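You operate a simulated robot arm through the tools that you are given. There is no shell and no other tool. Be economical: measure what you need, move in short steps, check, and stop when the job is done.

You run a simulated two-armed robot. Do the job below in one go: nothing can be reset, and whatever is moved stays where it is left.

Task
Stack the 2 mm test insert from the middle of the catch table on top of the 5 mm test insert. Put the brush in the grey tote under the small table. Take the blue derusting block and leave it on the middle of the catch table. Put the blue test piece from the belt beyond the arch on the top of the steel bench. The order is free. Set down upright: blue test piece.

Only the result counts: the job must be done as asked and must still hold three seconds after the hand-in. Knocking over, shifting, dropping, spilling or breaking anything else fails it.

Robot
Two 7-joint arms with two-finger parallel grippers on one trunk, on a base that drives. Base frame: it is fixed to the floor where the robot stands at the start and does not move with it; the origin is under the middle of the robot, x ahead of it, y to its left, z up. Lengths are in mm, angles in rad, forces in N, time in s.
The left shoulder is at the start at [60, 189, 1228], the right one opposite. Places, roughly: blue derusting block (9x6x5 cm) [900, 400, 1100]; blue test piece [2250, -500, 1250]; brush (9x5x9 cm) [1200, 800, 300]; grey tote under the small table (34x24x15 cm) [1500, -400, 1200]; middle of the catch table (52x24 cm) [760, -100, 1100]; test insert [500, 0, 1250]; top of the steel bench [2900, -2200, 900]. Payload 3.43 kg a hand.
The TCP of each hand is the grasp point between the finger pads, 30 mm short of the fingertips. In the tool frame z runs along the fingers and y along their closing line. Largest opening 94 mm; finger width 28, thickness 10; the body of the gripper, 50 by 96 mm, starts 55 mm behind the TCP.
Orientation is told as [roll, pitch, yaw] about the base's x, y, z axes, in that order, counted from this pose: with the fingers straight down and closing along the base's y, the tool's x points along the base's -x, its y along +y and its z along -z.

Tools
- The arms move only by the tool servo_tool. It takes "left_rows", "right_rows" or both (then of equal length, played together; a hand with none holds still); each is a list of rows, each a list of 7 numbers: the shift along the tool's x, y, z in mm, then the turn, a rotation vector about the tool's x, y, z in rad, then the gripper command, from -1 (fully open) to 1 (shut), values between in proportion. In form: [[dx, dy, dz, ax, ay, az, gripper], ...]. A call has 1 to 10 rows; each row shifts and turns the commanded pose from where the row before left it, along the tool's axes as they then stand. Rows are played at 5 a second. More than 50 mm and 0.15 rad between two rows, or a gripper value outside its range, and nothing of the call is played. A pose out of reach is approached as far as the arm can. The call stops where the force on the tool passes 40 N (or 10 N more than at its start, if that is more) or the arm is blocked; 0.2 s more then pass. Each finger travels about 153 mm/s and halts on what it meets, pressing with about 20 N; the grip force reading is that of the motor and also rises with nothing between the fingers. The clock runs only during rows and for 0.2 s after the last one: add rows that do not move to give the fingers time. It gives the time, the measured TCP pose, the force on the tool (base axes), the opening and the grip force at its end, in the units of the frame above (readings bear some noise), with the torque about the TCP (base axes, N m) and any sound that the robot's microphone picked up.
- Cameras (640 x 400 px; columns grow to the right, rows downward): "scene" is now at [12.9, -8.1, 1771.1]; the picture's right is [-0.11, -0.99, 0.00], its down [-0.80, 0.09, -0.59] and it looks along [0.59, -0.06, -0.81] (base axes); focal length 280 px, centre (320, 200). "left" rides on the left gripper at [76, -14, -102] in its tool frame; the picture's right is [0.18, 0.98, 0.00], its down [-0.75, 0.14, -0.64] and it looks along [-0.63, 0.12, 0.77] (tool axes); focal length 243 px, centre (320, 200). "right" rides on the right gripper at [76, 14, -103] in its tool frame; the picture's right is [-0.18, 0.98, 0.00], its down [-0.75, -0.14, -0.64] and it looks along [-0.63, -0.12, 0.77] (tool axes); focal length 243 px, centre (320, 200). There is no depth. A picture from a camera that has moved, and an enlarged one, comes with that camera's place and axes in the base frame and with its lens.
- grab_frame(camera): a new picture of that camera. No time passes.
- raise_lower(by): slides the trunk up (or, below 0, down) by that many mm; the arms and the scene camera ride with it, the base frame stays. It gives what a move gives, with no picture.
- base_move(legs): drives the robot by 1 to 6 legs, each [ahead, left, turn to the left] in mm, mm and rad, along the robot's own axes; the way and the turn of a leg run together, so that a leg with both is an arc; at most 1500 mm and 3.142 rad a leg. The arms and the cameras ride along, it lands a little off, and it stops where it bumps. It gives what a move gives.
- aim_head(pan, tilt): turns the head with the scene camera to pan (to the left, within 1.501 rad either way) and tilt (down, from -0.506 to 1.204), counted from straight ahead of the robot. It gives what a move gives.
- enlarge(camera, box): a new picture of the part [left, top, right, bottom] of that camera's present view, enlarged. No time passes.
- close_job(): hands the job in; it is judged then, once.

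Go step by step. Nothing tells you exact positions but the pictures and the camera data: compare them with the known pose of the tool, close in by small moves and look again before you grip or let go. The budget is 165 turns and 118 pictures, counting those below and the enlarged ones. Unless the task says otherwise, let go and move clear before handing in.

The tools are called by a JSON object that holds its "api" and its "payload". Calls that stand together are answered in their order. servo_tool: Moves the arms, as the interface text tells. Its arguments: {"type":"object","properties":{"left_rows":{"type":"array","items":{"type":"array","items":{"type":"number"}}},"right_rows":{"type":"array","items":{"type":"array","items":{"type":"number"}}}},"required":[]} The other tools are called the same way: raise_lower (by) slides the trunk up or down; base_move (legs) drives the base; aim_head (pan, tilt) turns the head that bears the scene camera; grab_frame (camera) takes a picture; enlarge (camera, box) takes an enlarged picture of a part of a camera's view; close_job () hands the job in.

At the start:

```text
time: 0.0
left_tool_pos: [333.0, 104.9, 1000.9]
left_tool_rot: [0.001, 0.001, 0.0]
left_force: [-0.6, 0.3, -0.4]
left_ft_torque: [0.0, -0.01, -0.01]
left_finger_gap: 94.2
left_finger_force: 0.0
right_tool_pos: [312.0, -157.8, 999.2]
right_tool_rot: [0.001, 0.001, 0.001]
right_force: [-0.2, 1.0, -0.3]
right_ft_torque: [0.01, 0.01, 0.02]
right_finger_gap: 94.1
right_finger_force: 0.1
trunk travel left (down, up): [-900.0, 90.0]
robot x, y, heading: [2.3, 1.7, -0.004]
head pan, tilt: [-0.108, 0.935]
```

scene: 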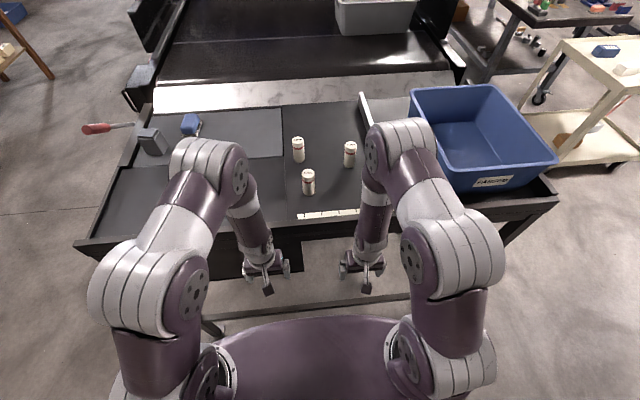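
right: 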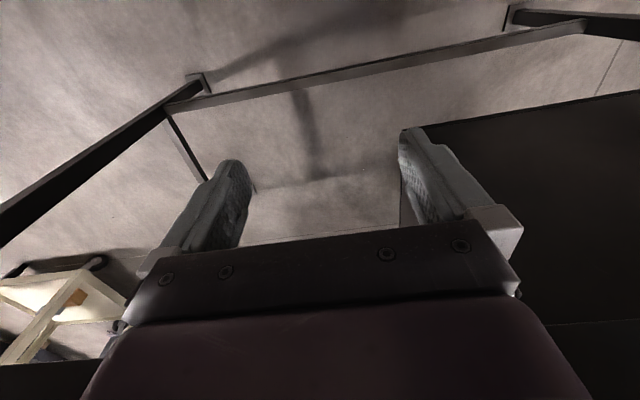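
left: 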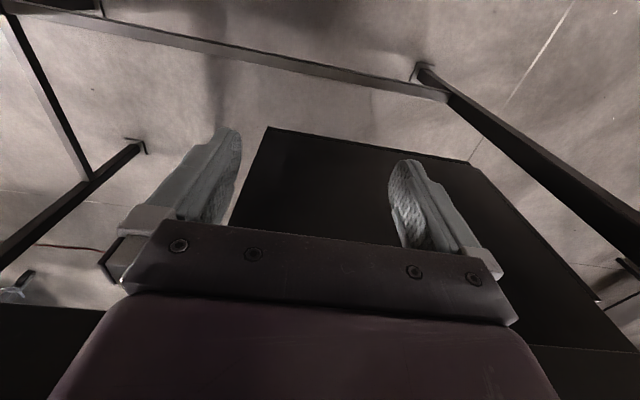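

I see a catch table ahead with three small inserts, a blue block on the left, and a tote on the right. I'll look around in detail first.

{"api": "enlarge", "payload": {"camera": "scene", "box": [60, 80, 380, 280]}}

{"api": "enlarge", "payload": {"camera": "scene", "box": [270, 120, 390, 195]}}

{"api": "aim_head", "payload": {"pan": -0.5, "tilt": 0.4}}

{"api": "grab_frame", "payload": {"camera": "scene"}}

{"api": "aim_head", "payload": {"pan": 0.6, "tilt": 0.5}}

{"api": "grab_frame", "payload": {"camera": "scene"}}

```text
2.00 times, centred on (220, 180) of scene
camera zoom: at [12.9, -8.1, 1771.1], right [-0.11, -0.99, 0.0], down [-0.8, 0.09, -0.59], along [0.59, -0.06, -0.81], focal length 561 px, centre (520, 240)
```

zoom: 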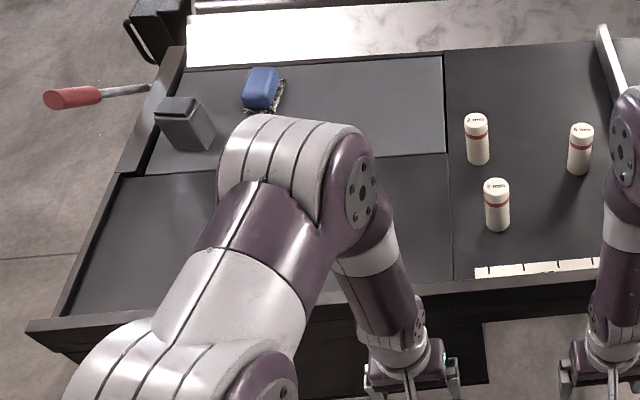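

```text
5.33 times, centred on (330, 158) of scene
camera zoom: at [12.9, -8.1, 1771.1], right [-0.11, -0.99, 0.0], down [-0.8, 0.09, -0.59], along [0.59, -0.06, -0.81], focal length 1496 px, centre (267, 427)
```

zoom: 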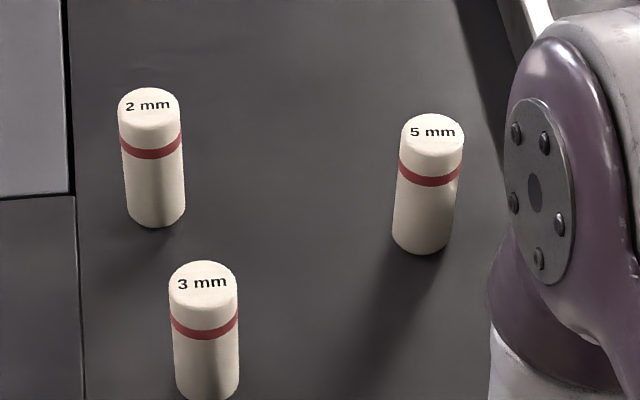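

```text
time: 1.0
left_tool_pos: [334.3, 105.0, 999.4]
left_tool_rot: [0.0, 0.001, -0.001]
left_force: [0.3, 0.3, -0.7]
left_ft_torque: [0.01, 0.0, 0.03]
left_finger_gap: 93.9
left_finger_force: 0.0
right_tool_pos: [312.6, -158.2, 999.0]
right_tool_rot: [0.0, -0.001, -0.002]
right_force: [0.3, -0.8, -0.3]
right_ft_torque: [0.04, 0.02, -0.02]
right_finger_gap: 94.2
right_finger_force: 0.0
trunk travel left (down, up): [-900.0, 90.0]
robot x, y, heading: [-2.1, 0.1, 0.001]
head pan, tilt: [-0.499, 0.4]
```

```text
112 pictures are left
camera scene: at [21.1, -44.4, 1816.6], right [-0.48, -0.88, 0.0], down [-0.34, 0.19, -0.92], along [0.81, -0.44, -0.39], focal length 280 px, centre (320, 200)
```

scene: 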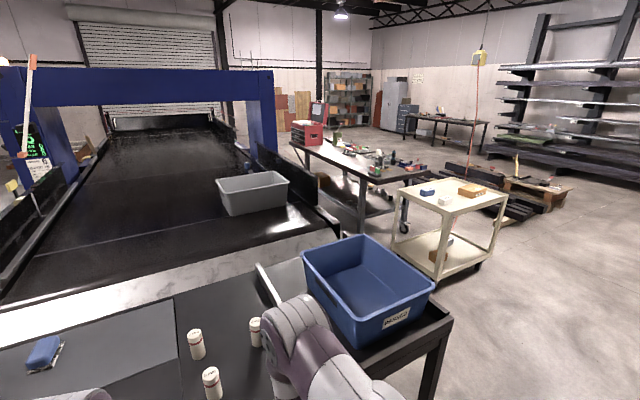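

```text
time: 2.3
left_tool_pos: [333.3, 105.4, 999.9]
left_tool_rot: [0.001, 0.0, 0.002]
left_force: [-0.3, -0.1, 0.1]
left_ft_torque: [0.03, 0.0, 0.0]
left_finger_gap: 94.2
left_finger_force: 0.0
right_tool_pos: [311.9, -158.3, 1000.6]
right_tool_rot: [0.0, 0.001, 0.002]
right_force: [-0.6, -0.7, -0.7]
right_ft_torque: [-0.03, -0.01, 0.03]
right_finger_gap: 94.2
right_finger_force: 0.0
trunk travel left (down, up): [-900.0, 90.0]
robot x, y, heading: [1.8, 0.7, 0.003]
head pan, tilt: [0.6, 0.499]
```

```text
111 pictures are left
camera scene: at [14.9, 51.2, 1807.6], right [0.56, -0.83, 0.0], down [-0.4, -0.27, -0.88], along [0.72, 0.5, -0.48], focal length 280 px, centre (320, 200)
```

scene: 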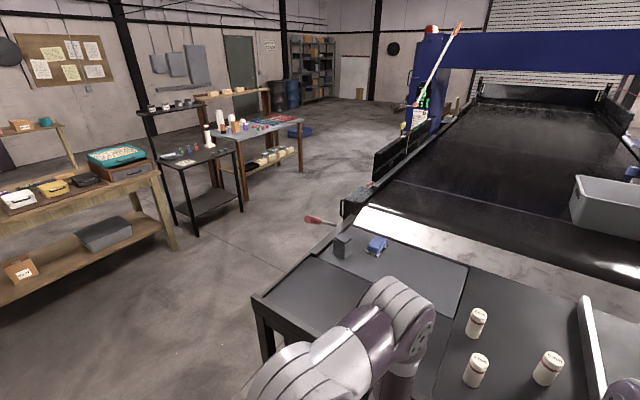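

The catch table is ahead, with the arch and belt beyond it. Next I'll survey the surroundings to find the brush, the grey tote, the small table and the blue test piece.

{"api": "enlarge", "payload": {"camera": "scene", "box": [0, 90, 320, 290]}}

{"api": "enlarge", "payload": {"camera": "scene", "box": [290, 200, 450, 300]}}

{"api": "enlarge", "payload": {"camera": "scene", "box": [320, 0, 640, 200]}}

{"api": "aim_head", "payload": {"pan": 1.4, "tilt": 0.6}}

{"api": "grab_frame", "payload": {"camera": "scene"}}

{"api": "aim_head", "payload": {"pan": -1.3, "tilt": 0.5}}

{"api": "grab_frame", "payload": {"camera": "scene"}}

{"api": "aim_head", "payload": {"pan": -0.3, "tilt": 0.25}}

{"api": "enlarge", "payload": {"camera": "scene", "box": [140, 100, 460, 300]}}

{"api": "enlarge", "payload": {"camera": "scene", "box": [320, 100, 640, 300]}}

```text
2.00 times, centred on (160, 190) of scene
camera zoom: at [14.9, 51.2, 1807.6], right [0.56, -0.83, 0.0], down [-0.4, -0.27, -0.88], along [0.72, 0.5, -0.48], focal length 561 px, centre (640, 220)
```

zoom: 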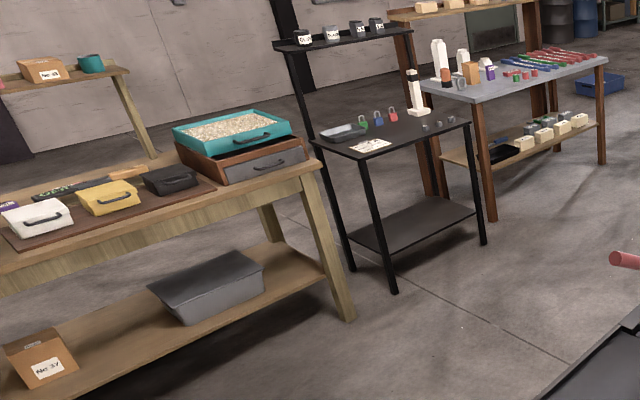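

```text
4.00 times, centred on (370, 250) of scene
camera zoom: at [14.9, 51.2, 1807.6], right [0.56, -0.83, 0.0], down [-0.4, -0.27, -0.88], along [0.72, 0.5, -0.48], focal length 1122 px, centre (120, 0)
```

zoom: 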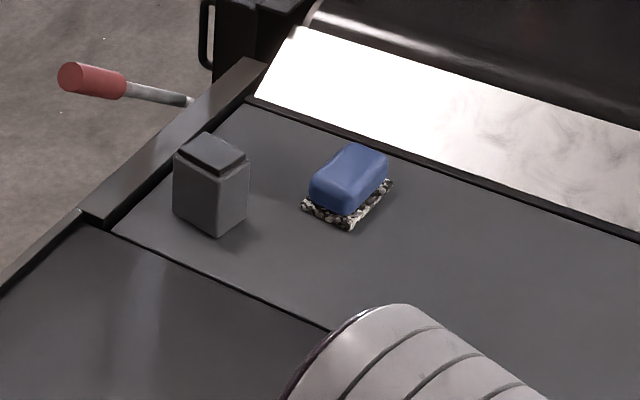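

```text
2.00 times, centred on (480, 100) of scene
camera zoom: at [14.9, 51.2, 1807.6], right [0.56, -0.83, 0.0], down [-0.4, -0.27, -0.88], along [0.72, 0.5, -0.48], focal length 561 px, centre (0, 400)
```

zoom: 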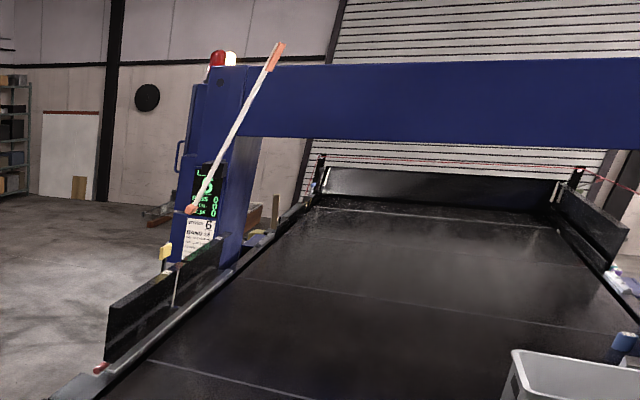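

```text
time: 3.4
left_tool_pos: [333.8, 105.4, 998.7]
left_tool_rot: [-0.001, 0.0, -0.003]
left_force: [-0.4, -1.0, 0.5]
left_ft_torque: [0.0, -0.03, -0.01]
left_finger_gap: 94.1
left_finger_force: 0.1
right_tool_pos: [311.5, -157.9, 999.5]
right_tool_rot: [-0.003, -0.001, 0.0]
right_force: [-0.5, 0.2, -0.1]
right_ft_torque: [-0.04, 0.0, 0.01]
right_finger_gap: 93.9
right_finger_force: 0.1
trunk travel left (down, up): [-900.0, 90.0]
robot x, y, heading: [1.8, 0.5, 0.004]
head pan, tilt: [1.4, 0.6]
```

```text
107 pictures are left
camera scene: at [-45.1, 87.0, 1798.5], right [0.99, -0.17, 0.0], down [-0.1, -0.56, -0.83], along [0.14, 0.81, -0.56], focal length 280 px, centre (320, 200)
```

scene: 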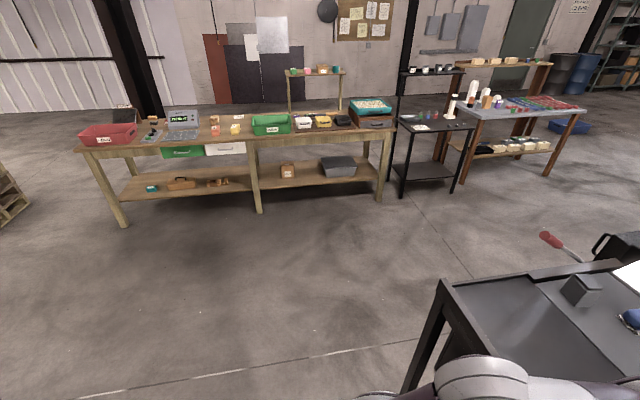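

```text
time: 5.8
left_tool_pos: [333.4, 106.1, 999.9]
left_tool_rot: [0.001, -0.001, -0.001]
left_force: [0.1, -0.4, -1.1]
left_ft_torque: [-0.04, 0.01, -0.01]
left_finger_gap: 94.1
left_finger_force: 0.0
right_tool_pos: [311.9, -157.2, 1000.2]
right_tool_rot: [0.001, 0.0, -0.001]
right_force: [0.2, -0.4, 0.1]
right_ft_torque: [-0.02, 0.01, -0.01]
right_finger_gap: 94.0
right_finger_force: 0.1
trunk travel left (down, up): [-900.0, 90.0]
robot x, y, heading: [3.8, 0.4, 0.002]
head pan, tilt: [-1.3, 0.499]
```

```text
106 pictures are left
camera scene: at [-35.9, -87.8, 1807.6], right [-0.96, -0.27, 0.0], down [-0.13, 0.46, -0.88], along [0.23, -0.85, -0.48], focal length 280 px, centre (320, 200)
```

scene: 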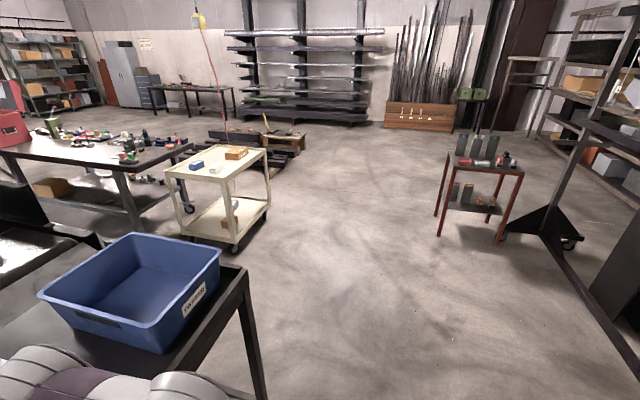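

```text
time: 7.1
left_tool_pos: [332.9, 106.1, 999.8]
left_tool_rot: [0.0, 0.001, 0.001]
left_force: [-0.4, 0.0, 0.7]
left_ft_torque: [-0.02, 0.01, 0.01]
left_finger_gap: 94.1
left_finger_force: 0.0
right_tool_pos: [311.8, -158.5, 999.8]
right_tool_rot: [-0.001, -0.001, 0.002]
right_force: [0.4, 0.6, -0.9]
right_ft_torque: [-0.02, 0.0, -0.01]
right_finger_gap: 94.1
right_finger_force: 0.1
trunk travel left (down, up): [-900.0, 90.0]
robot x, y, heading: [0.1, 4.4, 0.001]
head pan, tilt: [-0.3, 0.25]
```

```text
2.00 times, centred on (300, 200) of scene
camera zoom: at [29.0, -27.8, 1830.7], right [-0.3, -0.95, 0.0], down [-0.24, 0.07, -0.97], along [0.93, -0.29, -0.25], focal length 561 px, centre (360, 200)
```

zoom: 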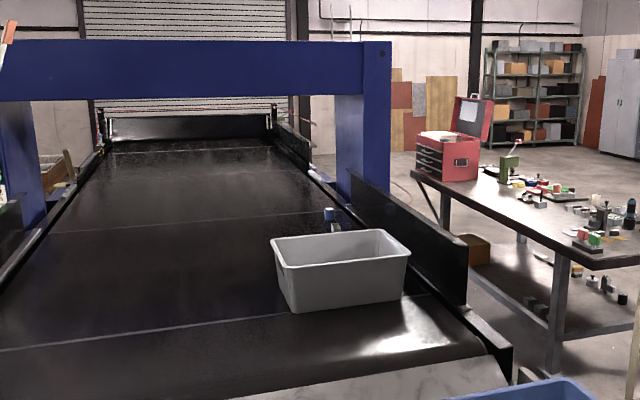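

```text
2.00 times, centred on (480, 200) of scene
camera zoom: at [29.0, -27.8, 1830.7], right [-0.3, -0.95, 0.0], down [-0.24, 0.07, -0.97], along [0.93, -0.29, -0.25], focal length 561 px, centre (0, 200)
```

zoom: 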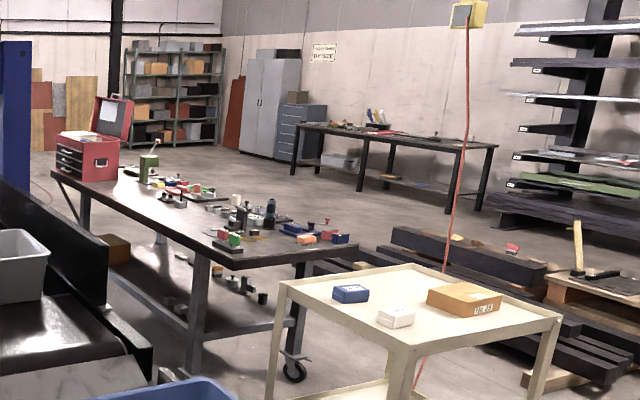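

The blue piece stands on the belt behind a grey tote. I need the table height, so I'll triangulate by raising the trunk.

{"api": "aim_head", "payload": {"pan": 0.0, "tilt": 0.8}}

{"api": "grab_frame", "payload": {"camera": "scene"}}

{"api": "raise_lower", "payload": {"by": 90}}

{"api": "grab_frame", "payload": {"camera": "scene"}}

```text
time: 8.1
left_tool_pos: [333.6, 105.7, 1001.2]
left_tool_rot: [0.001, 0.0, 0.001]
left_force: [0.3, -0.2, -0.7]
left_ft_torque: [-0.02, 0.04, 0.0]
left_finger_gap: 93.8
left_finger_force: 0.1
right_tool_pos: [311.7, -158.4, 999.8]
right_tool_rot: [0.001, 0.001, -0.001]
right_force: [-0.9, -0.6, -0.1]
right_ft_torque: [0.01, -0.01, 0.0]
right_finger_gap: 93.7
right_finger_force: 0.1
trunk travel left (down, up): [-900.0, 90.0]
robot x, y, heading: [-1.2, 0.3, -0.003]
head pan, tilt: [0.0, 0.799]
```

```text
103 pictures are left
camera scene: at [20.4, -0.2, 1781.7], right [0.0, -1.0, 0.0], down [-0.72, 0.0, -0.7], along [0.7, 0.0, -0.72], focal length 280 px, centre (320, 200)
```

scene: 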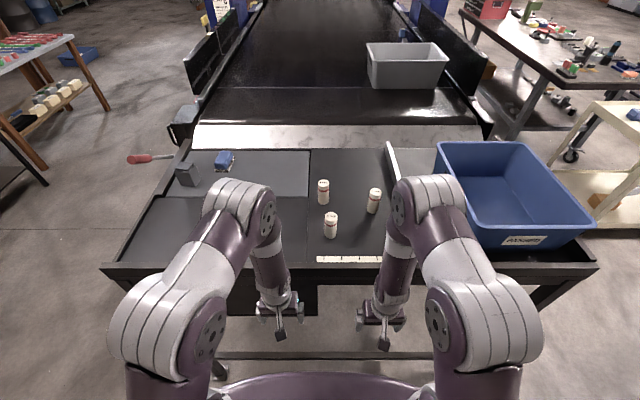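

```text
time: 9.3
left_tool_pos: [332.4, 105.0, 1089.5]
left_tool_rot: [0.001, 0.0, 0.0]
left_force: [-0.1, 0.0, -0.3]
left_ft_torque: [0.03, 0.0, -0.02]
left_finger_gap: 93.9
left_finger_force: 0.0
right_tool_pos: [310.9, -158.4, 1089.0]
right_tool_rot: [-0.001, 0.0, -0.001]
right_force: [0.1, 0.7, -0.2]
right_ft_torque: [-0.02, -0.03, -0.04]
right_finger_gap: 94.0
right_finger_force: 0.1
trunk travel left (down, up): [-990.0, 0.0]
robot x, y, heading: [0.4, -2.7, -0.001]
head pan, tilt: [0.0, 0.799]
```

```text
102 pictures are left
camera scene: at [20.5, -0.1, 1871.6], right [0.0, -1.0, 0.0], down [-0.72, 0.0, -0.7], along [0.7, 0.0, -0.72], focal length 280 px, centre (320, 200)
```

scene: 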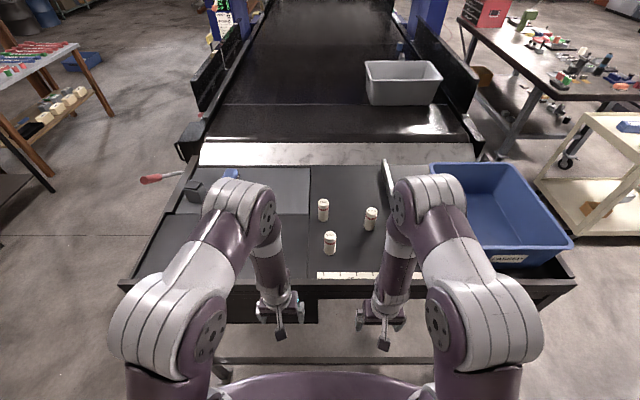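

The table seems to be about z≈1130, so the hands are below and in front of it. I'll back off for a larger baseline and to see underneath.

{"api": "enlarge", "payload": {"camera": "scene", "box": [270, 160, 430, 260]}}

{"api": "base_move", "payload": {"legs": [[-400, 0, 0]]}}

{"api": "grab_frame", "payload": {"camera": "scene"}}

{"api": "enlarge", "payload": {"camera": "scene", "box": [240, 80, 400, 180]}}

```text
4.00 times, centred on (350, 210) of scene
camera zoom: at [20.5, -0.1, 1871.6], right [0.0, -1.0, 0.0], down [-0.72, 0.0, -0.7], along [0.7, 0.0, -0.72], focal length 1122 px, centre (200, 160)
```

zoom: 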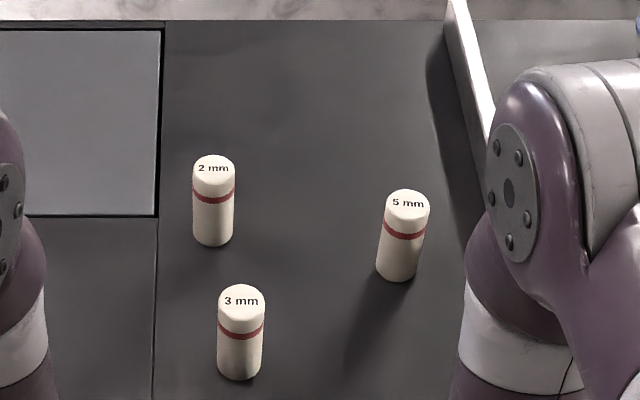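

```text
time: 11.8
left_tool_pos: [-63.0, 104.8, 1090.2]
left_tool_rot: [0.001, -0.001, -0.003]
left_force: [0.0, 0.2, 0.2]
left_ft_torque: [-0.02, -0.01, -0.02]
left_finger_gap: 94.1
left_finger_force: 0.2
right_tool_pos: [-84.9, -157.9, 1089.3]
right_tool_rot: [0.0, 0.001, -0.002]
right_force: [1.0, 0.3, -0.5]
right_ft_torque: [-0.04, 0.01, 0.0]
right_finger_gap: 94.1
right_finger_force: 0.1
trunk travel left (down, up): [-990.0, 0.0]
robot x, y, heading: [-396.5, -1.1, -0.002]
head pan, tilt: [0.0, 0.799]
```

```text
100 pictures are left
camera scene: at [-374.9, 0.4, 1871.6], right [0.0, -1.0, 0.0], down [-0.72, 0.0, -0.7], along [0.7, 0.0, -0.72], focal length 280 px, centre (320, 200)
```

scene: 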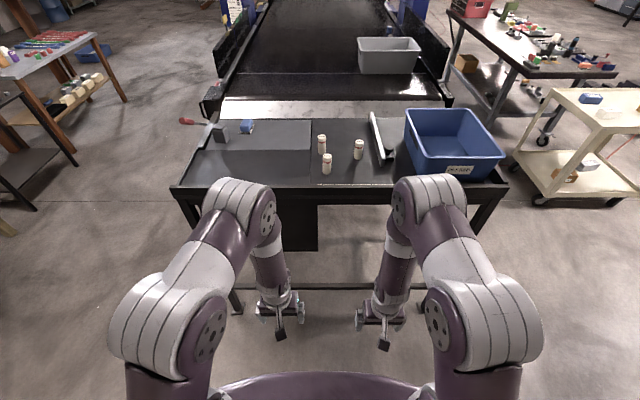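

```text
4.00 times, centred on (320, 130) of scene
camera zoom: at [-374.9, 0.4, 1871.6], right [0.0, -1.0, 0.0], down [-0.72, 0.0, -0.7], along [0.7, 0.0, -0.72], focal length 1122 px, centre (320, 480)
```

zoom: 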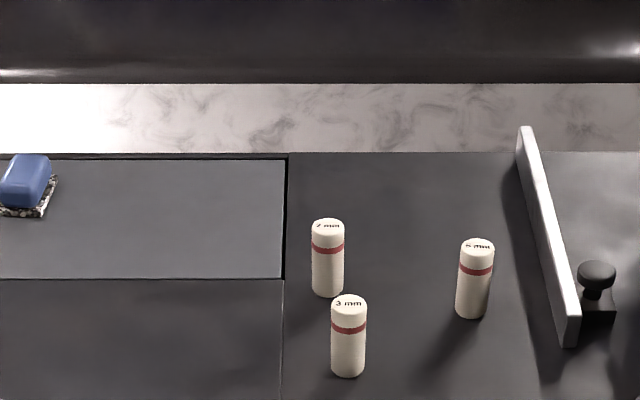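

Triangulation puts the table surface at z≈1107, with the 2 mm insert near (674,-10), the 5 mm near (635,-169) and the 3 mm near (536,-33). Now I'll find the brush by moving left.

{"api": "base_move", "payload": {"legs": [[0, 1000, 0]]}}

{"api": "aim_head", "payload": {"pan": 0.0, "tilt": 0.6}}

{"api": "grab_frame", "payload": {"camera": "scene"}}

{"api": "raise_lower", "payload": {"by": -600}}

{"api": "aim_head", "payload": {"pan": -0.3, "tilt": 0.3}}

{"api": "grab_frame", "payload": {"camera": "scene"}}

```text
time: 17.0
left_tool_pos: [-59.8, 1107.0, 1089.2]
left_tool_rot: [0.002, 0.001, -0.003]
left_force: [0.2, -0.4, -0.6]
left_ft_torque: [0.03, 0.01, 0.0]
left_finger_gap: 94.1
left_finger_force: 0.1
right_tool_pos: [-82.3, 844.0, 1089.5]
right_tool_rot: [0.0, -0.001, -0.004]
right_force: [0.7, 0.0, -0.7]
right_ft_torque: [-0.02, 0.01, 0.0]
right_finger_gap: 93.8
right_finger_force: 0.0
trunk travel left (down, up): [-990.0, 0.0]
robot x, y, heading: [-390.4, 1002.6, -0.003]
head pan, tilt: [0.0, 0.799]
```

```text
time: 17.7
left_tool_pos: [-61.3, 1107.6, 1089.4]
left_tool_rot: [-0.001, 0.002, -0.003]
left_force: [0.6, 0.1, 0.0]
left_ft_torque: [0.04, 0.01, 0.01]
left_finger_gap: 94.0
left_finger_force: 0.1
right_tool_pos: [-82.9, 845.2, 1089.2]
right_tool_rot: [0.0, 0.0, -0.003]
right_force: [0.1, -0.3, 0.1]
right_ft_torque: [0.01, 0.01, 0.02]
right_finger_gap: 93.9
right_finger_force: 0.3
trunk travel left (down, up): [-990.0, 0.0]
robot x, y, heading: [-390.6, 1006.3, -0.003]
head pan, tilt: [0.0, 0.6]
```

```text
98 pictures are left
camera scene: at [-365.9, 1003.6, 1888.4], right [0.0, -1.0, 0.0], down [-0.57, 0.0, -0.82], along [0.82, 0.0, -0.57], focal length 280 px, centre (320, 200)
```

scene: 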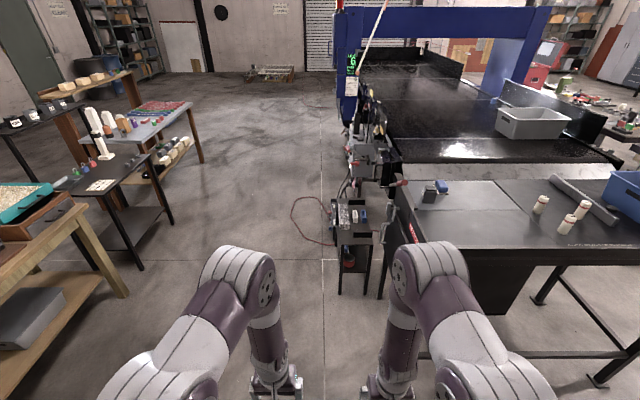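

```text
refused: -600 is not a number from -400 to 400
```

```text
time: 18.5
left_tool_pos: [-60.2, 1107.5, 1089.2]
left_tool_rot: [0.001, -0.001, -0.004]
left_force: [0.6, -0.2, 0.3]
left_ft_torque: [0.02, -0.01, 0.03]
left_finger_gap: 93.8
left_finger_force: 0.0
right_tool_pos: [-82.5, 843.9, 1089.0]
right_tool_rot: [-0.001, -0.001, -0.002]
right_force: [0.4, 0.3, -0.3]
right_ft_torque: [-0.01, 0.0, -0.04]
right_finger_gap: 93.9
right_finger_force: 0.1
trunk travel left (down, up): [-990.0, 0.0]
robot x, y, heading: [-394.5, 1002.3, 0.001]
head pan, tilt: [-0.3, 0.3]
```

```text
97 pictures are left
camera scene: at [-365.2, 975.9, 1915.9], right [-0.3, -0.95, 0.0], down [-0.28, 0.09, -0.95], along [0.91, -0.29, -0.3], focal length 280 px, centre (320, 200)
```

scene: 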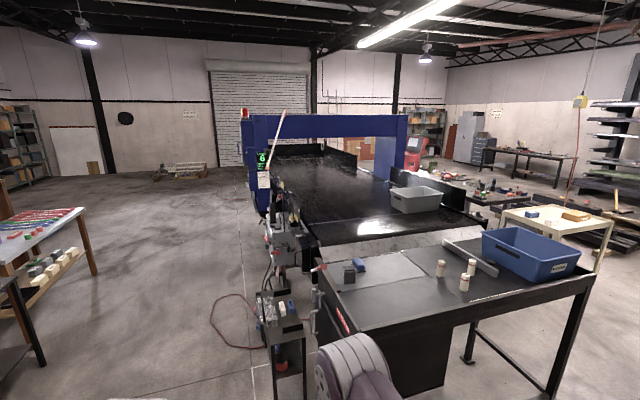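

There is a small dark side table by the catch table's left rear, with a lower shelf. I'll look closer at it.

{"api": "aim_head", "payload": {"pan": 0.0, "tilt": 0.6}}

{"api": "enlarge", "payload": {"camera": "scene", "box": [290, 130, 450, 310]}}

{"api": "raise_lower", "payload": {"by": -400}}

{"api": "raise_lower", "payload": {"by": -350}}

{"api": "aim_head", "payload": {"pan": 0.0, "tilt": 0.4}}

{"api": "grab_frame", "payload": {"camera": "scene"}}

```text
time: 19.3
left_tool_pos: [-59.5, 1106.8, 1090.0]
left_tool_rot: [-0.001, -0.001, -0.003]
left_force: [0.0, -1.0, 0.1]
left_ft_torque: [-0.02, 0.01, -0.01]
left_finger_gap: 93.8
left_finger_force: 0.0
right_tool_pos: [-82.4, 844.9, 1089.9]
right_tool_rot: [-0.001, 0.0, -0.003]
right_force: [-0.3, 0.7, 0.5]
right_ft_torque: [0.02, -0.01, 0.0]
right_finger_gap: 94.2
right_finger_force: 0.1
trunk travel left (down, up): [-990.0, 0.0]
robot x, y, heading: [-395.1, 1003.3, -0.004]
head pan, tilt: [0.0, 0.6]
```

```text
2.22 times, centred on (370, 220) of scene
camera zoom: at [-365.9, 1003.2, 1888.6], right [0.0, -1.0, 0.0], down [-0.56, 0.0, -0.83], along [0.83, 0.0, -0.56], focal length 623 px, centre (209, 156)
```

zoom: 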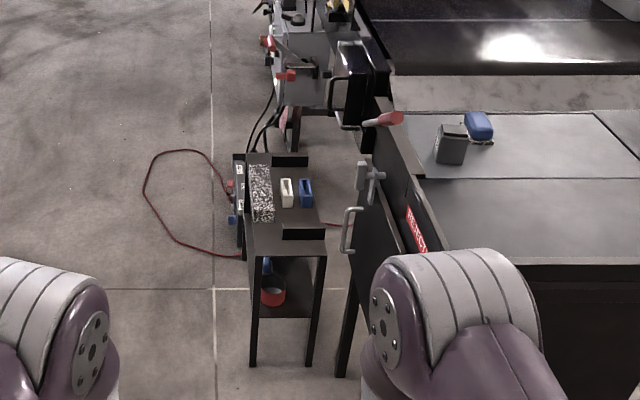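

```text
time: 23.1
left_tool_pos: [-60.6, 1107.9, 690.3]
left_tool_rot: [0.0, -0.002, -0.004]
left_force: [0.1, 0.3, 0.2]
left_ft_torque: [0.0, 0.0, 0.01]
left_finger_gap: 94.1
left_finger_force: 0.0
right_tool_pos: [-83.2, 845.4, 689.7]
right_tool_rot: [0.0, 0.001, -0.004]
right_force: [0.4, 0.2, -0.3]
right_ft_torque: [-0.01, 0.0, -0.03]
right_finger_gap: 94.0
right_finger_force: 0.1
trunk travel left (down, up): [-590.0, 400.0]
robot x, y, heading: [-395.9, 1008.7, -0.001]
head pan, tilt: [0.0, 0.6]
```

```text
time: 26.6
left_tool_pos: [-60.9, 1106.4, 339.8]
left_tool_rot: [-0.001, 0.0, -0.003]
left_force: [-1.5, -0.7, -0.4]
left_ft_torque: [-0.02, -0.01, 0.02]
left_finger_gap: 94.1
left_finger_force: 0.1
right_tool_pos: [-83.0, 843.1, 339.6]
right_tool_rot: [0.001, 0.001, -0.003]
right_force: [0.3, 0.2, 0.4]
right_ft_torque: [0.0, 0.0, -0.01]
right_finger_gap: 94.2
right_finger_force: 0.1
trunk travel left (down, up): [-240.0, 750.0]
robot x, y, heading: [-396.0, 1007.1, -0.003]
head pan, tilt: [0.0, 0.6]
```

```text
time: 27.3
left_tool_pos: [-61.1, 1107.0, 340.0]
left_tool_rot: [-0.001, -0.001, -0.004]
left_force: [-0.2, 0.0, 0.5]
left_ft_torque: [-0.01, 0.03, -0.02]
left_finger_gap: 93.9
left_finger_force: 0.1
right_tool_pos: [-83.4, 844.4, 340.5]
right_tool_rot: [0.002, 0.0, -0.004]
right_force: [0.2, -0.4, -0.1]
right_ft_torque: [0.02, 0.02, 0.05]
right_finger_gap: 93.9
right_finger_force: 0.1
trunk travel left (down, up): [-240.0, 750.0]
robot x, y, heading: [-398.1, 1003.3, -0.009]
head pan, tilt: [0.0, 0.4]
```

```text
95 pictures are left
camera scene: at [-361.7, 1003.3, 1156.7], right [0.0, -1.0, 0.0], down [-0.39, 0.0, -0.92], along [0.92, 0.0, -0.39], focal length 280 px, centre (320, 200)
```

scene: 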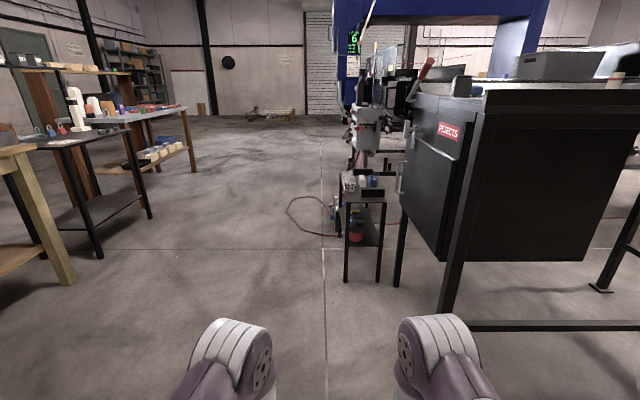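

{"api": "enlarge", "payload": {"camera": "scene", "box": [310, 140, 430, 290]}}

{"api": "base_move", "payload": {"legs": [[700, 0, 0]]}}

{"api": "aim_head", "payload": {"pan": -0.25, "tilt": 0.7}}

{"api": "grab_frame", "payload": {"camera": "scene"}}

```text
2.67 times, centred on (370, 215) of scene
camera zoom: at [-361.7, 1003.3, 1156.7], right [0.0, -1.0, 0.0], down [-0.39, 0.0, -0.92], along [0.92, 0.0, -0.39], focal length 748 px, centre (187, 160)
```

zoom: 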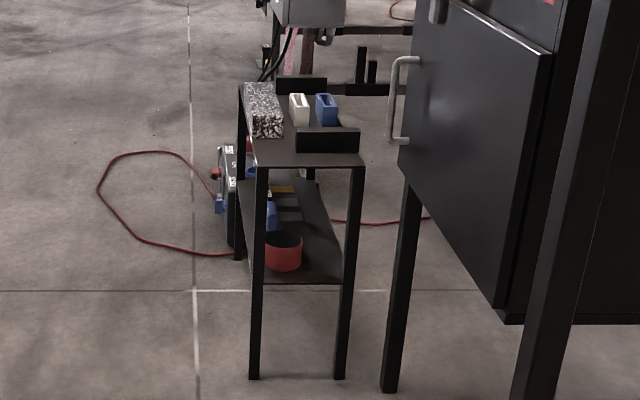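

```text
time: 31.1
left_tool_pos: [641.6, 1100.9, 339.9]
left_tool_rot: [0.0, -0.001, -0.009]
left_force: [-0.6, 0.0, -0.2]
left_ft_torque: [-0.02, -0.03, -0.01]
left_finger_gap: 94.1
left_finger_force: 0.1
right_tool_pos: [616.8, 838.4, 339.9]
right_tool_rot: [-0.002, 0.001, -0.009]
right_force: [0.4, -0.4, -0.1]
right_ft_torque: [0.02, -0.03, -0.01]
right_finger_gap: 94.1
right_finger_force: 0.0
trunk travel left (down, up): [-240.0, 750.0]
robot x, y, heading: [306.2, 1003.4, -0.007]
head pan, tilt: [0.0, 0.4]
```

```text
time: 31.9
left_tool_pos: [641.9, 1100.3, 340.0]
left_tool_rot: [0.001, -0.001, -0.01]
left_force: [0.1, -0.2, -0.4]
left_ft_torque: [0.0, -0.01, 0.01]
left_finger_gap: 94.1
left_finger_force: 0.2
right_tool_pos: [617.6, 838.9, 339.3]
right_tool_rot: [-0.001, 0.001, -0.009]
right_force: [0.2, -0.4, 0.8]
right_ft_torque: [-0.03, -0.01, -0.02]
right_finger_gap: 94.0
right_finger_force: 0.0
trunk travel left (down, up): [-240.0, 750.0]
robot x, y, heading: [304.6, 997.9, -0.008]
head pan, tilt: [-0.25, 0.7]
```

```text
93 pictures are left
camera scene: at [328.9, 977.7, 1129.9], right [-0.26, -0.97, 0.0], down [-0.62, 0.16, -0.77], along [0.74, -0.2, -0.64], focal length 280 px, centre (320, 200)
```

scene: 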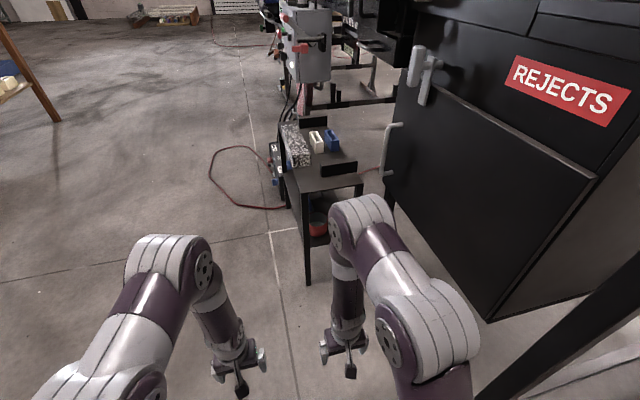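

{"api": "raise_lower", "payload": {"by": -230}}

{"api": "aim_head", "payload": {"pan": -0.25, "tilt": 0.55}}

{"api": "enlarge", "payload": {"camera": "scene", "box": [240, 80, 400, 280]}}

```text
time: 33.8
left_tool_pos: [641.4, 1101.0, 147.9]
left_tool_rot: [0.0, 0.001, -0.009]
left_force: [0.0, 0.6, -0.3]
left_ft_torque: [0.01, -0.01, 0.01]
left_finger_gap: 93.9
left_finger_force: 0.0
right_tool_pos: [616.9, 837.6, 150.5]
right_tool_rot: [-0.002, 0.004, -0.008]
right_force: [2.0, -0.1, 31.6]
right_ft_torque: [0.18, 2.96, -0.07]
right_finger_gap: 93.9
right_finger_force: 0.0
trunk travel left (down, up): [-48.0, 942.0]
robot x, y, heading: [304.9, 993.3, -0.01]
head pan, tilt: [-0.25, 0.7]
stopped: the force on the tool passed its limit (the readings are from after the stop); the commanded pose is now the measured one
```

```text
time: 34.5
left_tool_pos: [641.0, 1101.2, 148.6]
left_tool_rot: [0.001, -0.002, -0.009]
left_force: [0.2, 1.1, -0.6]
left_ft_torque: [0.02, -0.04, 0.01]
left_finger_gap: 94.0
left_finger_force: 0.0
right_tool_pos: [616.8, 838.8, 151.5]
right_tool_rot: [0.0, 0.006, -0.01]
right_force: [2.8, -2.1, 43.0]
right_ft_torque: [0.56, 4.07, 0.15]
right_finger_gap: 94.0
right_finger_force: 0.0
trunk travel left (down, up): [-48.0, 942.0]
robot x, y, heading: [309.1, 998.6, -0.012]
head pan, tilt: [-0.25, 0.55]
```

```text
2.00 times, centred on (320, 180) of scene
camera zoom: at [332.3, 977.3, 951.3], right [-0.26, -0.97, 0.0], down [-0.5, 0.13, -0.85], along [0.82, -0.22, -0.52], focal length 561 px, centre (320, 240)
```

zoom: 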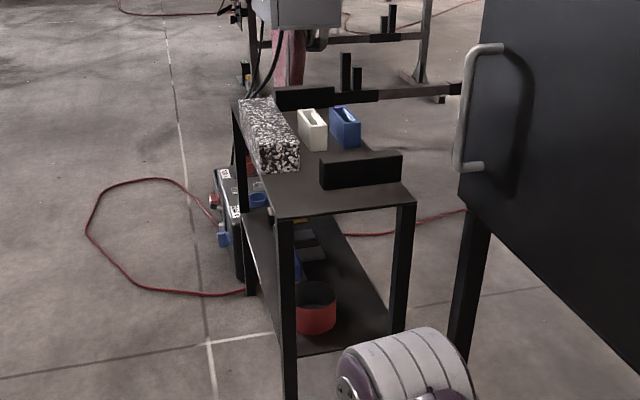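

The right hand touched something low, probably the robot's own base, so I'll raise a bit. The small table's lower shelf spans x≈1046–1578, y≈640–840 at z≈266, and I'll go look at it from its left side.

{"api": "raise_lower", "payload": {"by": 100}}

{"api": "base_move", "payload": {"legs": [[0, 550, 0], [800, 0, 0], [0, 0, -1.57]]}}

{"api": "aim_head", "payload": {"pan": 0.0, "tilt": 0.8}}

{"api": "grab_frame", "payload": {"camera": "scene"}}

```text
time: 35.8
left_tool_pos: [641.5, 1101.1, 247.4]
left_tool_rot: [0.0, -0.002, -0.007]
left_force: [-0.2, -0.2, -0.8]
left_ft_torque: [0.0, 0.01, 0.01]
left_finger_gap: 93.9
left_finger_force: 0.1
right_tool_pos: [616.8, 837.9, 249.5]
right_tool_rot: [-0.001, 0.006, -0.01]
right_force: [0.7, 0.3, 0.3]
right_ft_torque: [0.01, 0.01, -0.02]
right_finger_gap: 93.7
right_finger_force: 0.1
trunk travel left (down, up): [-148.0, 842.0]
robot x, y, heading: [307.5, 1001.4, -0.011]
head pan, tilt: [-0.25, 0.55]
```

```text
time: 46.7
left_tool_pos: [1228.7, 1198.4, 247.0]
left_tool_rot: [0.0, 0.0, -1.573]
left_force: [-0.5, 0.5, 0.0]
left_ft_torque: [0.01, -0.04, 0.01]
left_finger_gap: 93.7
left_finger_force: 0.0
right_tool_pos: [965.5, 1220.8, 248.7]
right_tool_rot: [0.0, 0.005, -1.573]
right_force: [-0.4, 0.6, -0.4]
right_ft_torque: [0.03, 0.0, -0.02]
right_finger_gap: 94.1
right_finger_force: 0.0
trunk travel left (down, up): [-148.0, 842.0]
robot x, y, heading: [1126.0, 1527.8, -1.574]
head pan, tilt: [-0.25, 0.55]
```

```text
time: 47.4
left_tool_pos: [1228.3, 1198.6, 246.4]
left_tool_rot: [0.001, 0.0, -1.574]
left_force: [-0.2, -1.0, 0.1]
left_ft_torque: [0.03, 0.0, 0.01]
left_finger_gap: 94.1
left_finger_force: 0.1
right_tool_pos: [965.3, 1221.2, 249.2]
right_tool_rot: [0.0, 0.005, -1.572]
right_force: [-0.4, -0.9, 0.7]
right_ft_torque: [0.0, 0.0, 0.0]
right_finger_gap: 94.0
right_finger_force: 0.1
trunk travel left (down, up): [-148.0, 842.0]
robot x, y, heading: [1126.3, 1535.3, -1.577]
head pan, tilt: [0.0, 0.799]
```

```text
91 pictures are left
camera scene: at [1124.2, 1511.2, 1029.7], right [-1.0, 0.0, 0.0], down [0.0, 0.72, -0.7], along [0.0, -0.7, -0.72], focal length 280 px, centre (320, 200)
```

scene: 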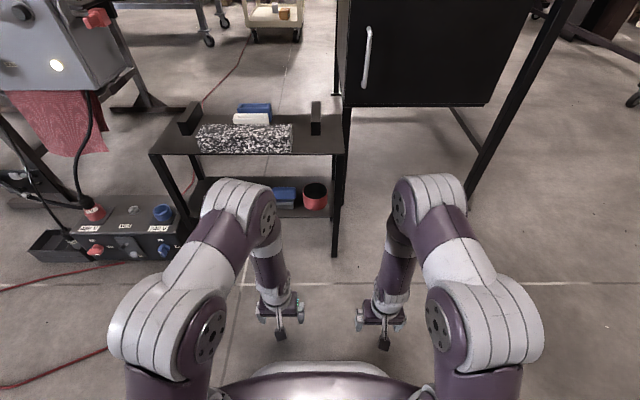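

{"api": "base_move", "payload": {"legs": [[0, 130, 0]]}}

{"api": "raise_lower", "payload": {"by": -80}}

{"api": "aim_head", "payload": {"pan": 0.0, "tilt": 0.75}}

{"api": "enlarge", "payload": {"camera": "scene", "box": [180, 90, 420, 240]}}

{"api": "grab_frame", "payload": {"camera": "left"}}

```text
time: 48.7
left_tool_pos: [1358.9, 1197.7, 247.7]
left_tool_rot: [0.002, 0.001, -1.574]
left_force: [0.5, -0.2, 0.9]
left_ft_torque: [-0.03, 0.0, 0.01]
left_finger_gap: 93.9
left_finger_force: 0.1
right_tool_pos: [1096.1, 1221.2, 249.6]
right_tool_rot: [0.0, 0.007, -1.572]
right_force: [0.6, -0.2, 0.2]
right_ft_torque: [0.03, 0.01, 0.01]
right_finger_gap: 94.1
right_finger_force: 0.1
trunk travel left (down, up): [-148.0, 842.0]
robot x, y, heading: [1252.6, 1532.7, -1.569]
head pan, tilt: [0.0, 0.799]
```

```text
time: 49.9
left_tool_pos: [1360.1, 1198.8, 166.8]
left_tool_rot: [-0.001, 0.0, -1.573]
left_force: [-0.1, 0.7, -0.7]
left_ft_torque: [-0.01, -0.01, 0.01]
left_finger_gap: 94.1
left_finger_force: 0.1
right_tool_pos: [1095.8, 1221.1, 170.4]
right_tool_rot: [0.0, 0.004, -1.573]
right_force: [0.0, 0.2, -0.3]
right_ft_torque: [0.0, 0.02, 0.01]
right_finger_gap: 93.7
right_finger_force: 0.1
trunk travel left (down, up): [-68.0, 922.0]
robot x, y, heading: [1256.7, 1532.7, -1.568]
head pan, tilt: [0.0, 0.799]
```

```text
time: 50.5
left_tool_pos: [1359.1, 1198.4, 167.5]
left_tool_rot: [0.002, 0.0, -1.574]
left_force: [-0.9, 0.2, 0.0]
left_ft_torque: [-0.05, 0.0, -0.01]
left_finger_gap: 94.1
left_finger_force: 0.1
right_tool_pos: [1096.8, 1220.6, 169.8]
right_tool_rot: [0.0, 0.005, -1.573]
right_force: [-0.3, -0.2, 0.4]
right_ft_torque: [0.01, -0.02, 0.05]
right_finger_gap: 94.0
right_finger_force: 0.1
trunk travel left (down, up): [-68.0, 922.0]
robot x, y, heading: [1253.2, 1534.5, -1.57]
head pan, tilt: [0.0, 0.75]
```

```text
2.67 times, centred on (300, 165) of scene
camera zoom: at [1254.2, 1508.8, 953.7], right [-1.0, 0.0, 0.0], down [0.0, 0.68, -0.73], along [0.0, -0.73, -0.68], focal length 748 px, centre (373, 293)
```

zoom: 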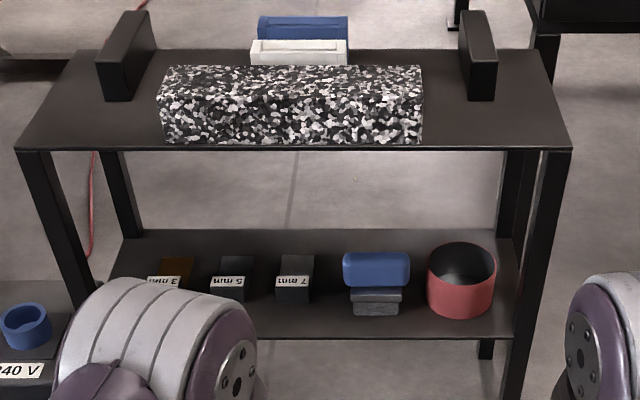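

```text
89 pictures are left
camera left: at [1344.6, 1275.1, 269.3], right [0.98, 0.18, 0.0], down [0.14, -0.75, 0.64], along [0.12, -0.63, -0.77], focal length 243 px, centre (320, 200)
```

left: 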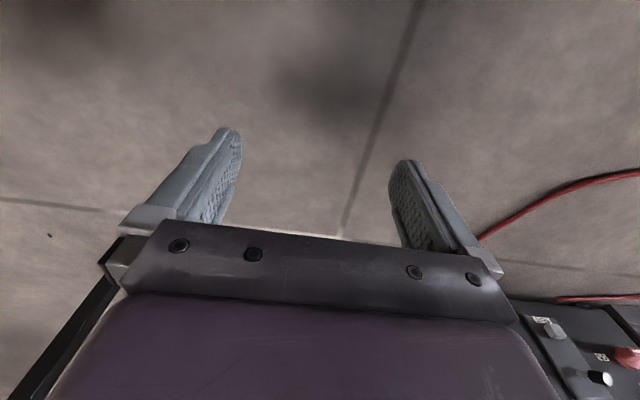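

The brush is the blue-handled one on the lower shelf, at about (1250, 788) with z from 266 to 350. I'll bring the right hand to near horizontal, pointing at it (−y).

{"api": "servo_tool", "payload": {"right_rows": [[-30, 0, -35, 0, 0, 0, -1], [-30, 0, -35, 0, 0, 0, -1], [-30, 0, -35, 0, 0, 0, -1], [-30, 0, -35, 0, 0, 0, -1]]}}

{"api": "servo_tool", "payload": {"right_rows": [[0, 0, 0, 0, -0.145, 0, -1], [0, 0, 0, 0, -0.145, 0, -1], [0, 0, 0, 0, -0.145, 0, -1], [0, 0, 0, 0, -0.145, 0, -1], [0, 0, 0, 0, -0.145, 0, -1], [0, 0, 0, 0, -0.145, 0, -1], [0, 0, 0, 0, -0.145, 0, -1], [0, 0, 0, 0, -0.145, 0, -1], [0, 0, 0, 0, -0.145, 0, -1], [0, 0, 0, 0, 0, 0, -1]]}}

{"api": "grab_frame", "payload": {"camera": "scene"}}

```text
time: 51.5
left_tool_pos: [1359.5, 1199.2, 166.7]
left_tool_rot: [0.002, 0.001, -1.573]
left_force: [-0.3, -0.4, 0.4]
left_ft_torque: [-0.01, 0.05, 0.02]
left_finger_gap: 94.0
left_finger_force: 0.0
right_tool_pos: [1096.6, 1100.3, 309.8]
right_tool_rot: [0.002, 0.005, -1.573]
right_force: [-0.1, -0.8, -0.5]
right_ft_torque: [0.01, 0.01, 0.0]
right_finger_gap: 93.9
right_finger_force: 0.1
trunk travel left (down, up): [-68.0, 922.0]
robot x, y, heading: [1251.7, 1532.1, -1.569]
head pan, tilt: [0.0, 0.75]
```

```text
time: 53.7
left_tool_pos: [1359.1, 1199.5, 167.9]
left_tool_rot: [-0.001, 0.0, -1.572]
left_force: [0.7, -0.1, 0.0]
left_ft_torque: [0.0, 0.05, 0.0]
left_finger_gap: 94.2
left_finger_force: 0.0
right_tool_pos: [1095.9, 1100.3, 308.5]
right_tool_rot: [-0.001, -1.299, -1.572]
right_force: [-0.1, -0.8, -0.2]
right_ft_torque: [0.01, 0.0, 0.01]
right_finger_gap: 94.2
right_finger_force: 0.0
right hand out of reach, approached as far as the arm can: row 4
trunk travel left (down, up): [-68.0, 922.0]
robot x, y, heading: [1255.4, 1533.4, -1.572]
head pan, tilt: [0.0, 0.75]
```

```text
88 pictures are left
camera scene: at [1254.2, 1508.8, 953.7], right [-1.0, 0.0, 0.0], down [0.0, 0.68, -0.73], along [0.0, -0.73, -0.68], focal length 280 px, centre (320, 200)
```

scene: 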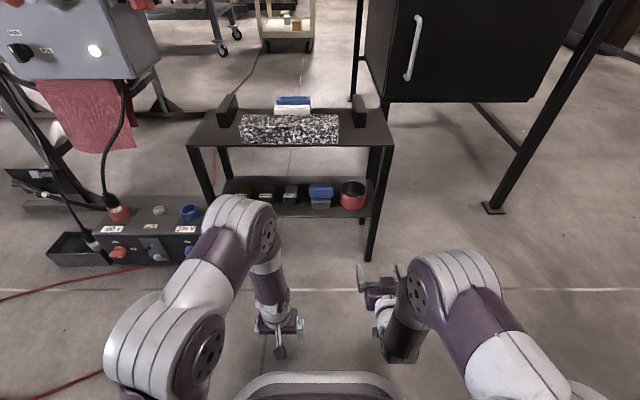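

{"api": "base_move", "payload": {"legs": [[0, 152, 0], [120, 0, 0]]}}

{"api": "enlarge", "payload": {"camera": "scene", "box": [280, 100, 440, 300]}}

{"api": "grab_frame", "payload": {"camera": "right"}}

```text
time: 56.0
left_tool_pos: [1510.6, 1076.9, 167.0]
left_tool_rot: [0.0, -0.001, -1.574]
left_force: [0.1, -0.6, 1.0]
left_ft_torque: [-0.01, 0.02, 0.0]
left_finger_gap: 94.1
left_finger_force: 0.1
right_tool_pos: [1247.8, 979.6, 308.6]
right_tool_rot: [-0.001, -1.3, -1.574]
right_force: [0.0, -0.1, -0.6]
right_ft_torque: [0.0, 0.04, 0.03]
right_finger_gap: 94.1
right_finger_force: 0.1
trunk travel left (down, up): [-68.0, 922.0]
robot x, y, heading: [1406.1, 1408.6, -1.576]
head pan, tilt: [0.0, 0.75]
```

```text
2.00 times, centred on (360, 200) of scene
camera zoom: at [1406.4, 1387.8, 953.7], right [-1.0, 0.0, 0.0], down [0.0, 0.68, -0.73], along [0.0, -0.73, -0.68], focal length 561 px, centre (240, 200)
```

zoom: 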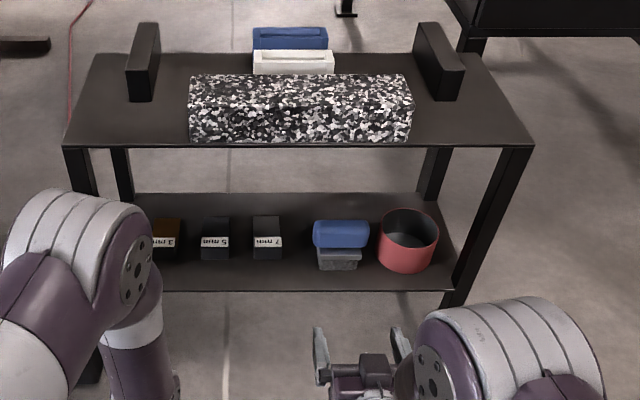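

```text
86 pictures are left
camera right: at [1262.2, 1098.5, 262.0], right [0.98, -0.05, 0.18], down [-0.14, 0.42, 0.9], along [-0.12, -0.91, 0.4], focal length 243 px, centre (320, 200)
```

right: 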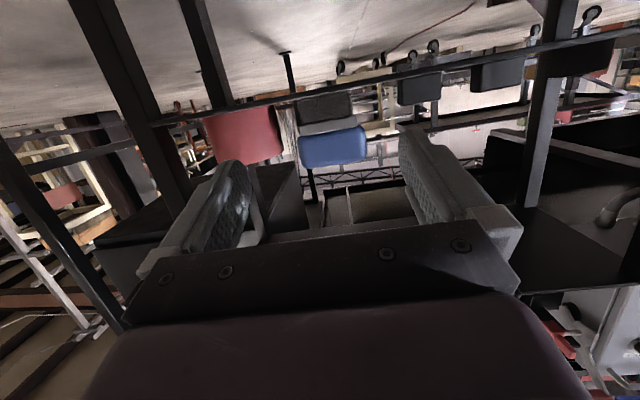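

{"api": "servo_tool", "payload": {"right_rows": [[-0.5, 1, 20, 0, 0, 0, -1], [-0.5, 1, 20, 0, 0, 0, -1], [-0.6, 1, 22, 0, 0, 0, -1], [0, 0, 0, 0, 0, 0, -1]]}}

{"api": "grab_frame", "payload": {"camera": "right"}}

{"api": "enlarge", "payload": {"camera": "scene", "box": [320, 180, 420, 300]}}

```text
time: 57.0
left_tool_pos: [1510.9, 1078.0, 167.4]
left_tool_rot: [0.0, -0.002, -1.576]
left_force: [-0.1, -0.9, -0.2]
left_ft_torque: [-0.01, 0.02, -0.02]
left_finger_gap: 93.8
left_finger_force: 0.1
right_tool_pos: [1250.7, 920.0, 292.8]
right_tool_rot: [-0.006, -1.298, -1.572]
right_force: [-0.6, 0.4, -0.7]
right_ft_torque: [0.0, -0.04, 0.0]
right_finger_gap: 94.0
right_finger_force: 0.0
trunk travel left (down, up): [-68.0, 922.0]
robot x, y, heading: [1407.4, 1413.2, -1.573]
head pan, tilt: [0.0, 0.75]
```

```text
85 pictures are left
camera right: at [1264.2, 1039.1, 246.5], right [0.98, -0.05, 0.18], down [-0.14, 0.42, 0.9], along [-0.12, -0.91, 0.4], focal length 243 px, centre (320, 200)
```

right: 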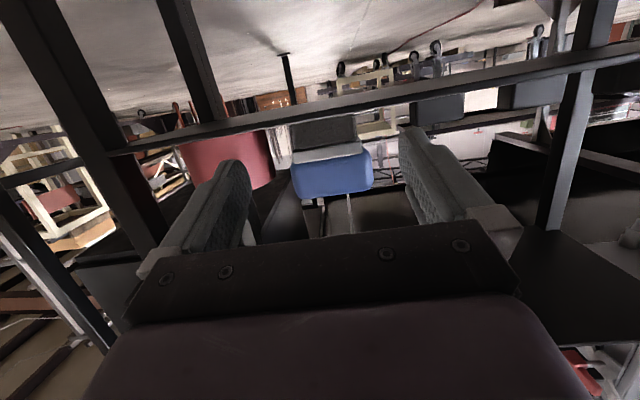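

```text
3.33 times, centred on (370, 240) of scene
camera zoom: at [1406.4, 1387.7, 953.7], right [-1.0, 0.0, 0.0], down [0.0, 0.68, -0.73], along [0.0, -0.73, -0.68], focal length 935 px, centre (153, 67)
```

zoom: 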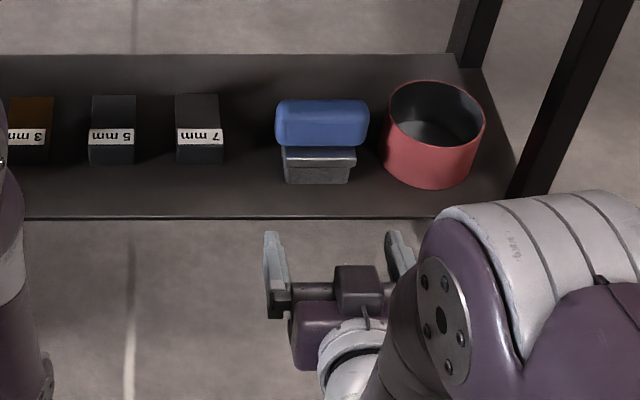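

The brush plate is about 70 mm wide, centred at x≈1252, with the bowl edge about 20 mm away. I'll flatten the hand further, narrow the opening to 84 mm and approach.

{"api": "servo_tool", "payload": {"right_rows": [[0, 1, 0, 0, -0.065, 0, -0.79], [0, 0, 0, 0, -0.065, 0, -0.79], [0, 0, 0, 0, 0, 0, -0.79]]}}

```text
time: 57.8
left_tool_pos: [1511.8, 1078.6, 167.5]
left_tool_rot: [0.001, 0.0, -1.573]
left_force: [-0.6, -0.7, -0.2]
left_ft_torque: [0.0, -0.03, 0.0]
left_finger_gap: 94.0
left_finger_force: 0.0
right_tool_pos: [1252.2, 920.9, 293.8]
right_tool_rot: [-0.003, -1.43, -1.571]
right_force: [-0.1, 0.3, 0.1]
right_ft_torque: [0.02, 0.02, 0.0]
right_finger_gap: 84.2
right_finger_force: 0.0
trunk travel left (down, up): [-68.0, 922.0]
robot x, y, heading: [1406.9, 1410.8, -1.576]
head pan, tilt: [0.0, 0.75]
```

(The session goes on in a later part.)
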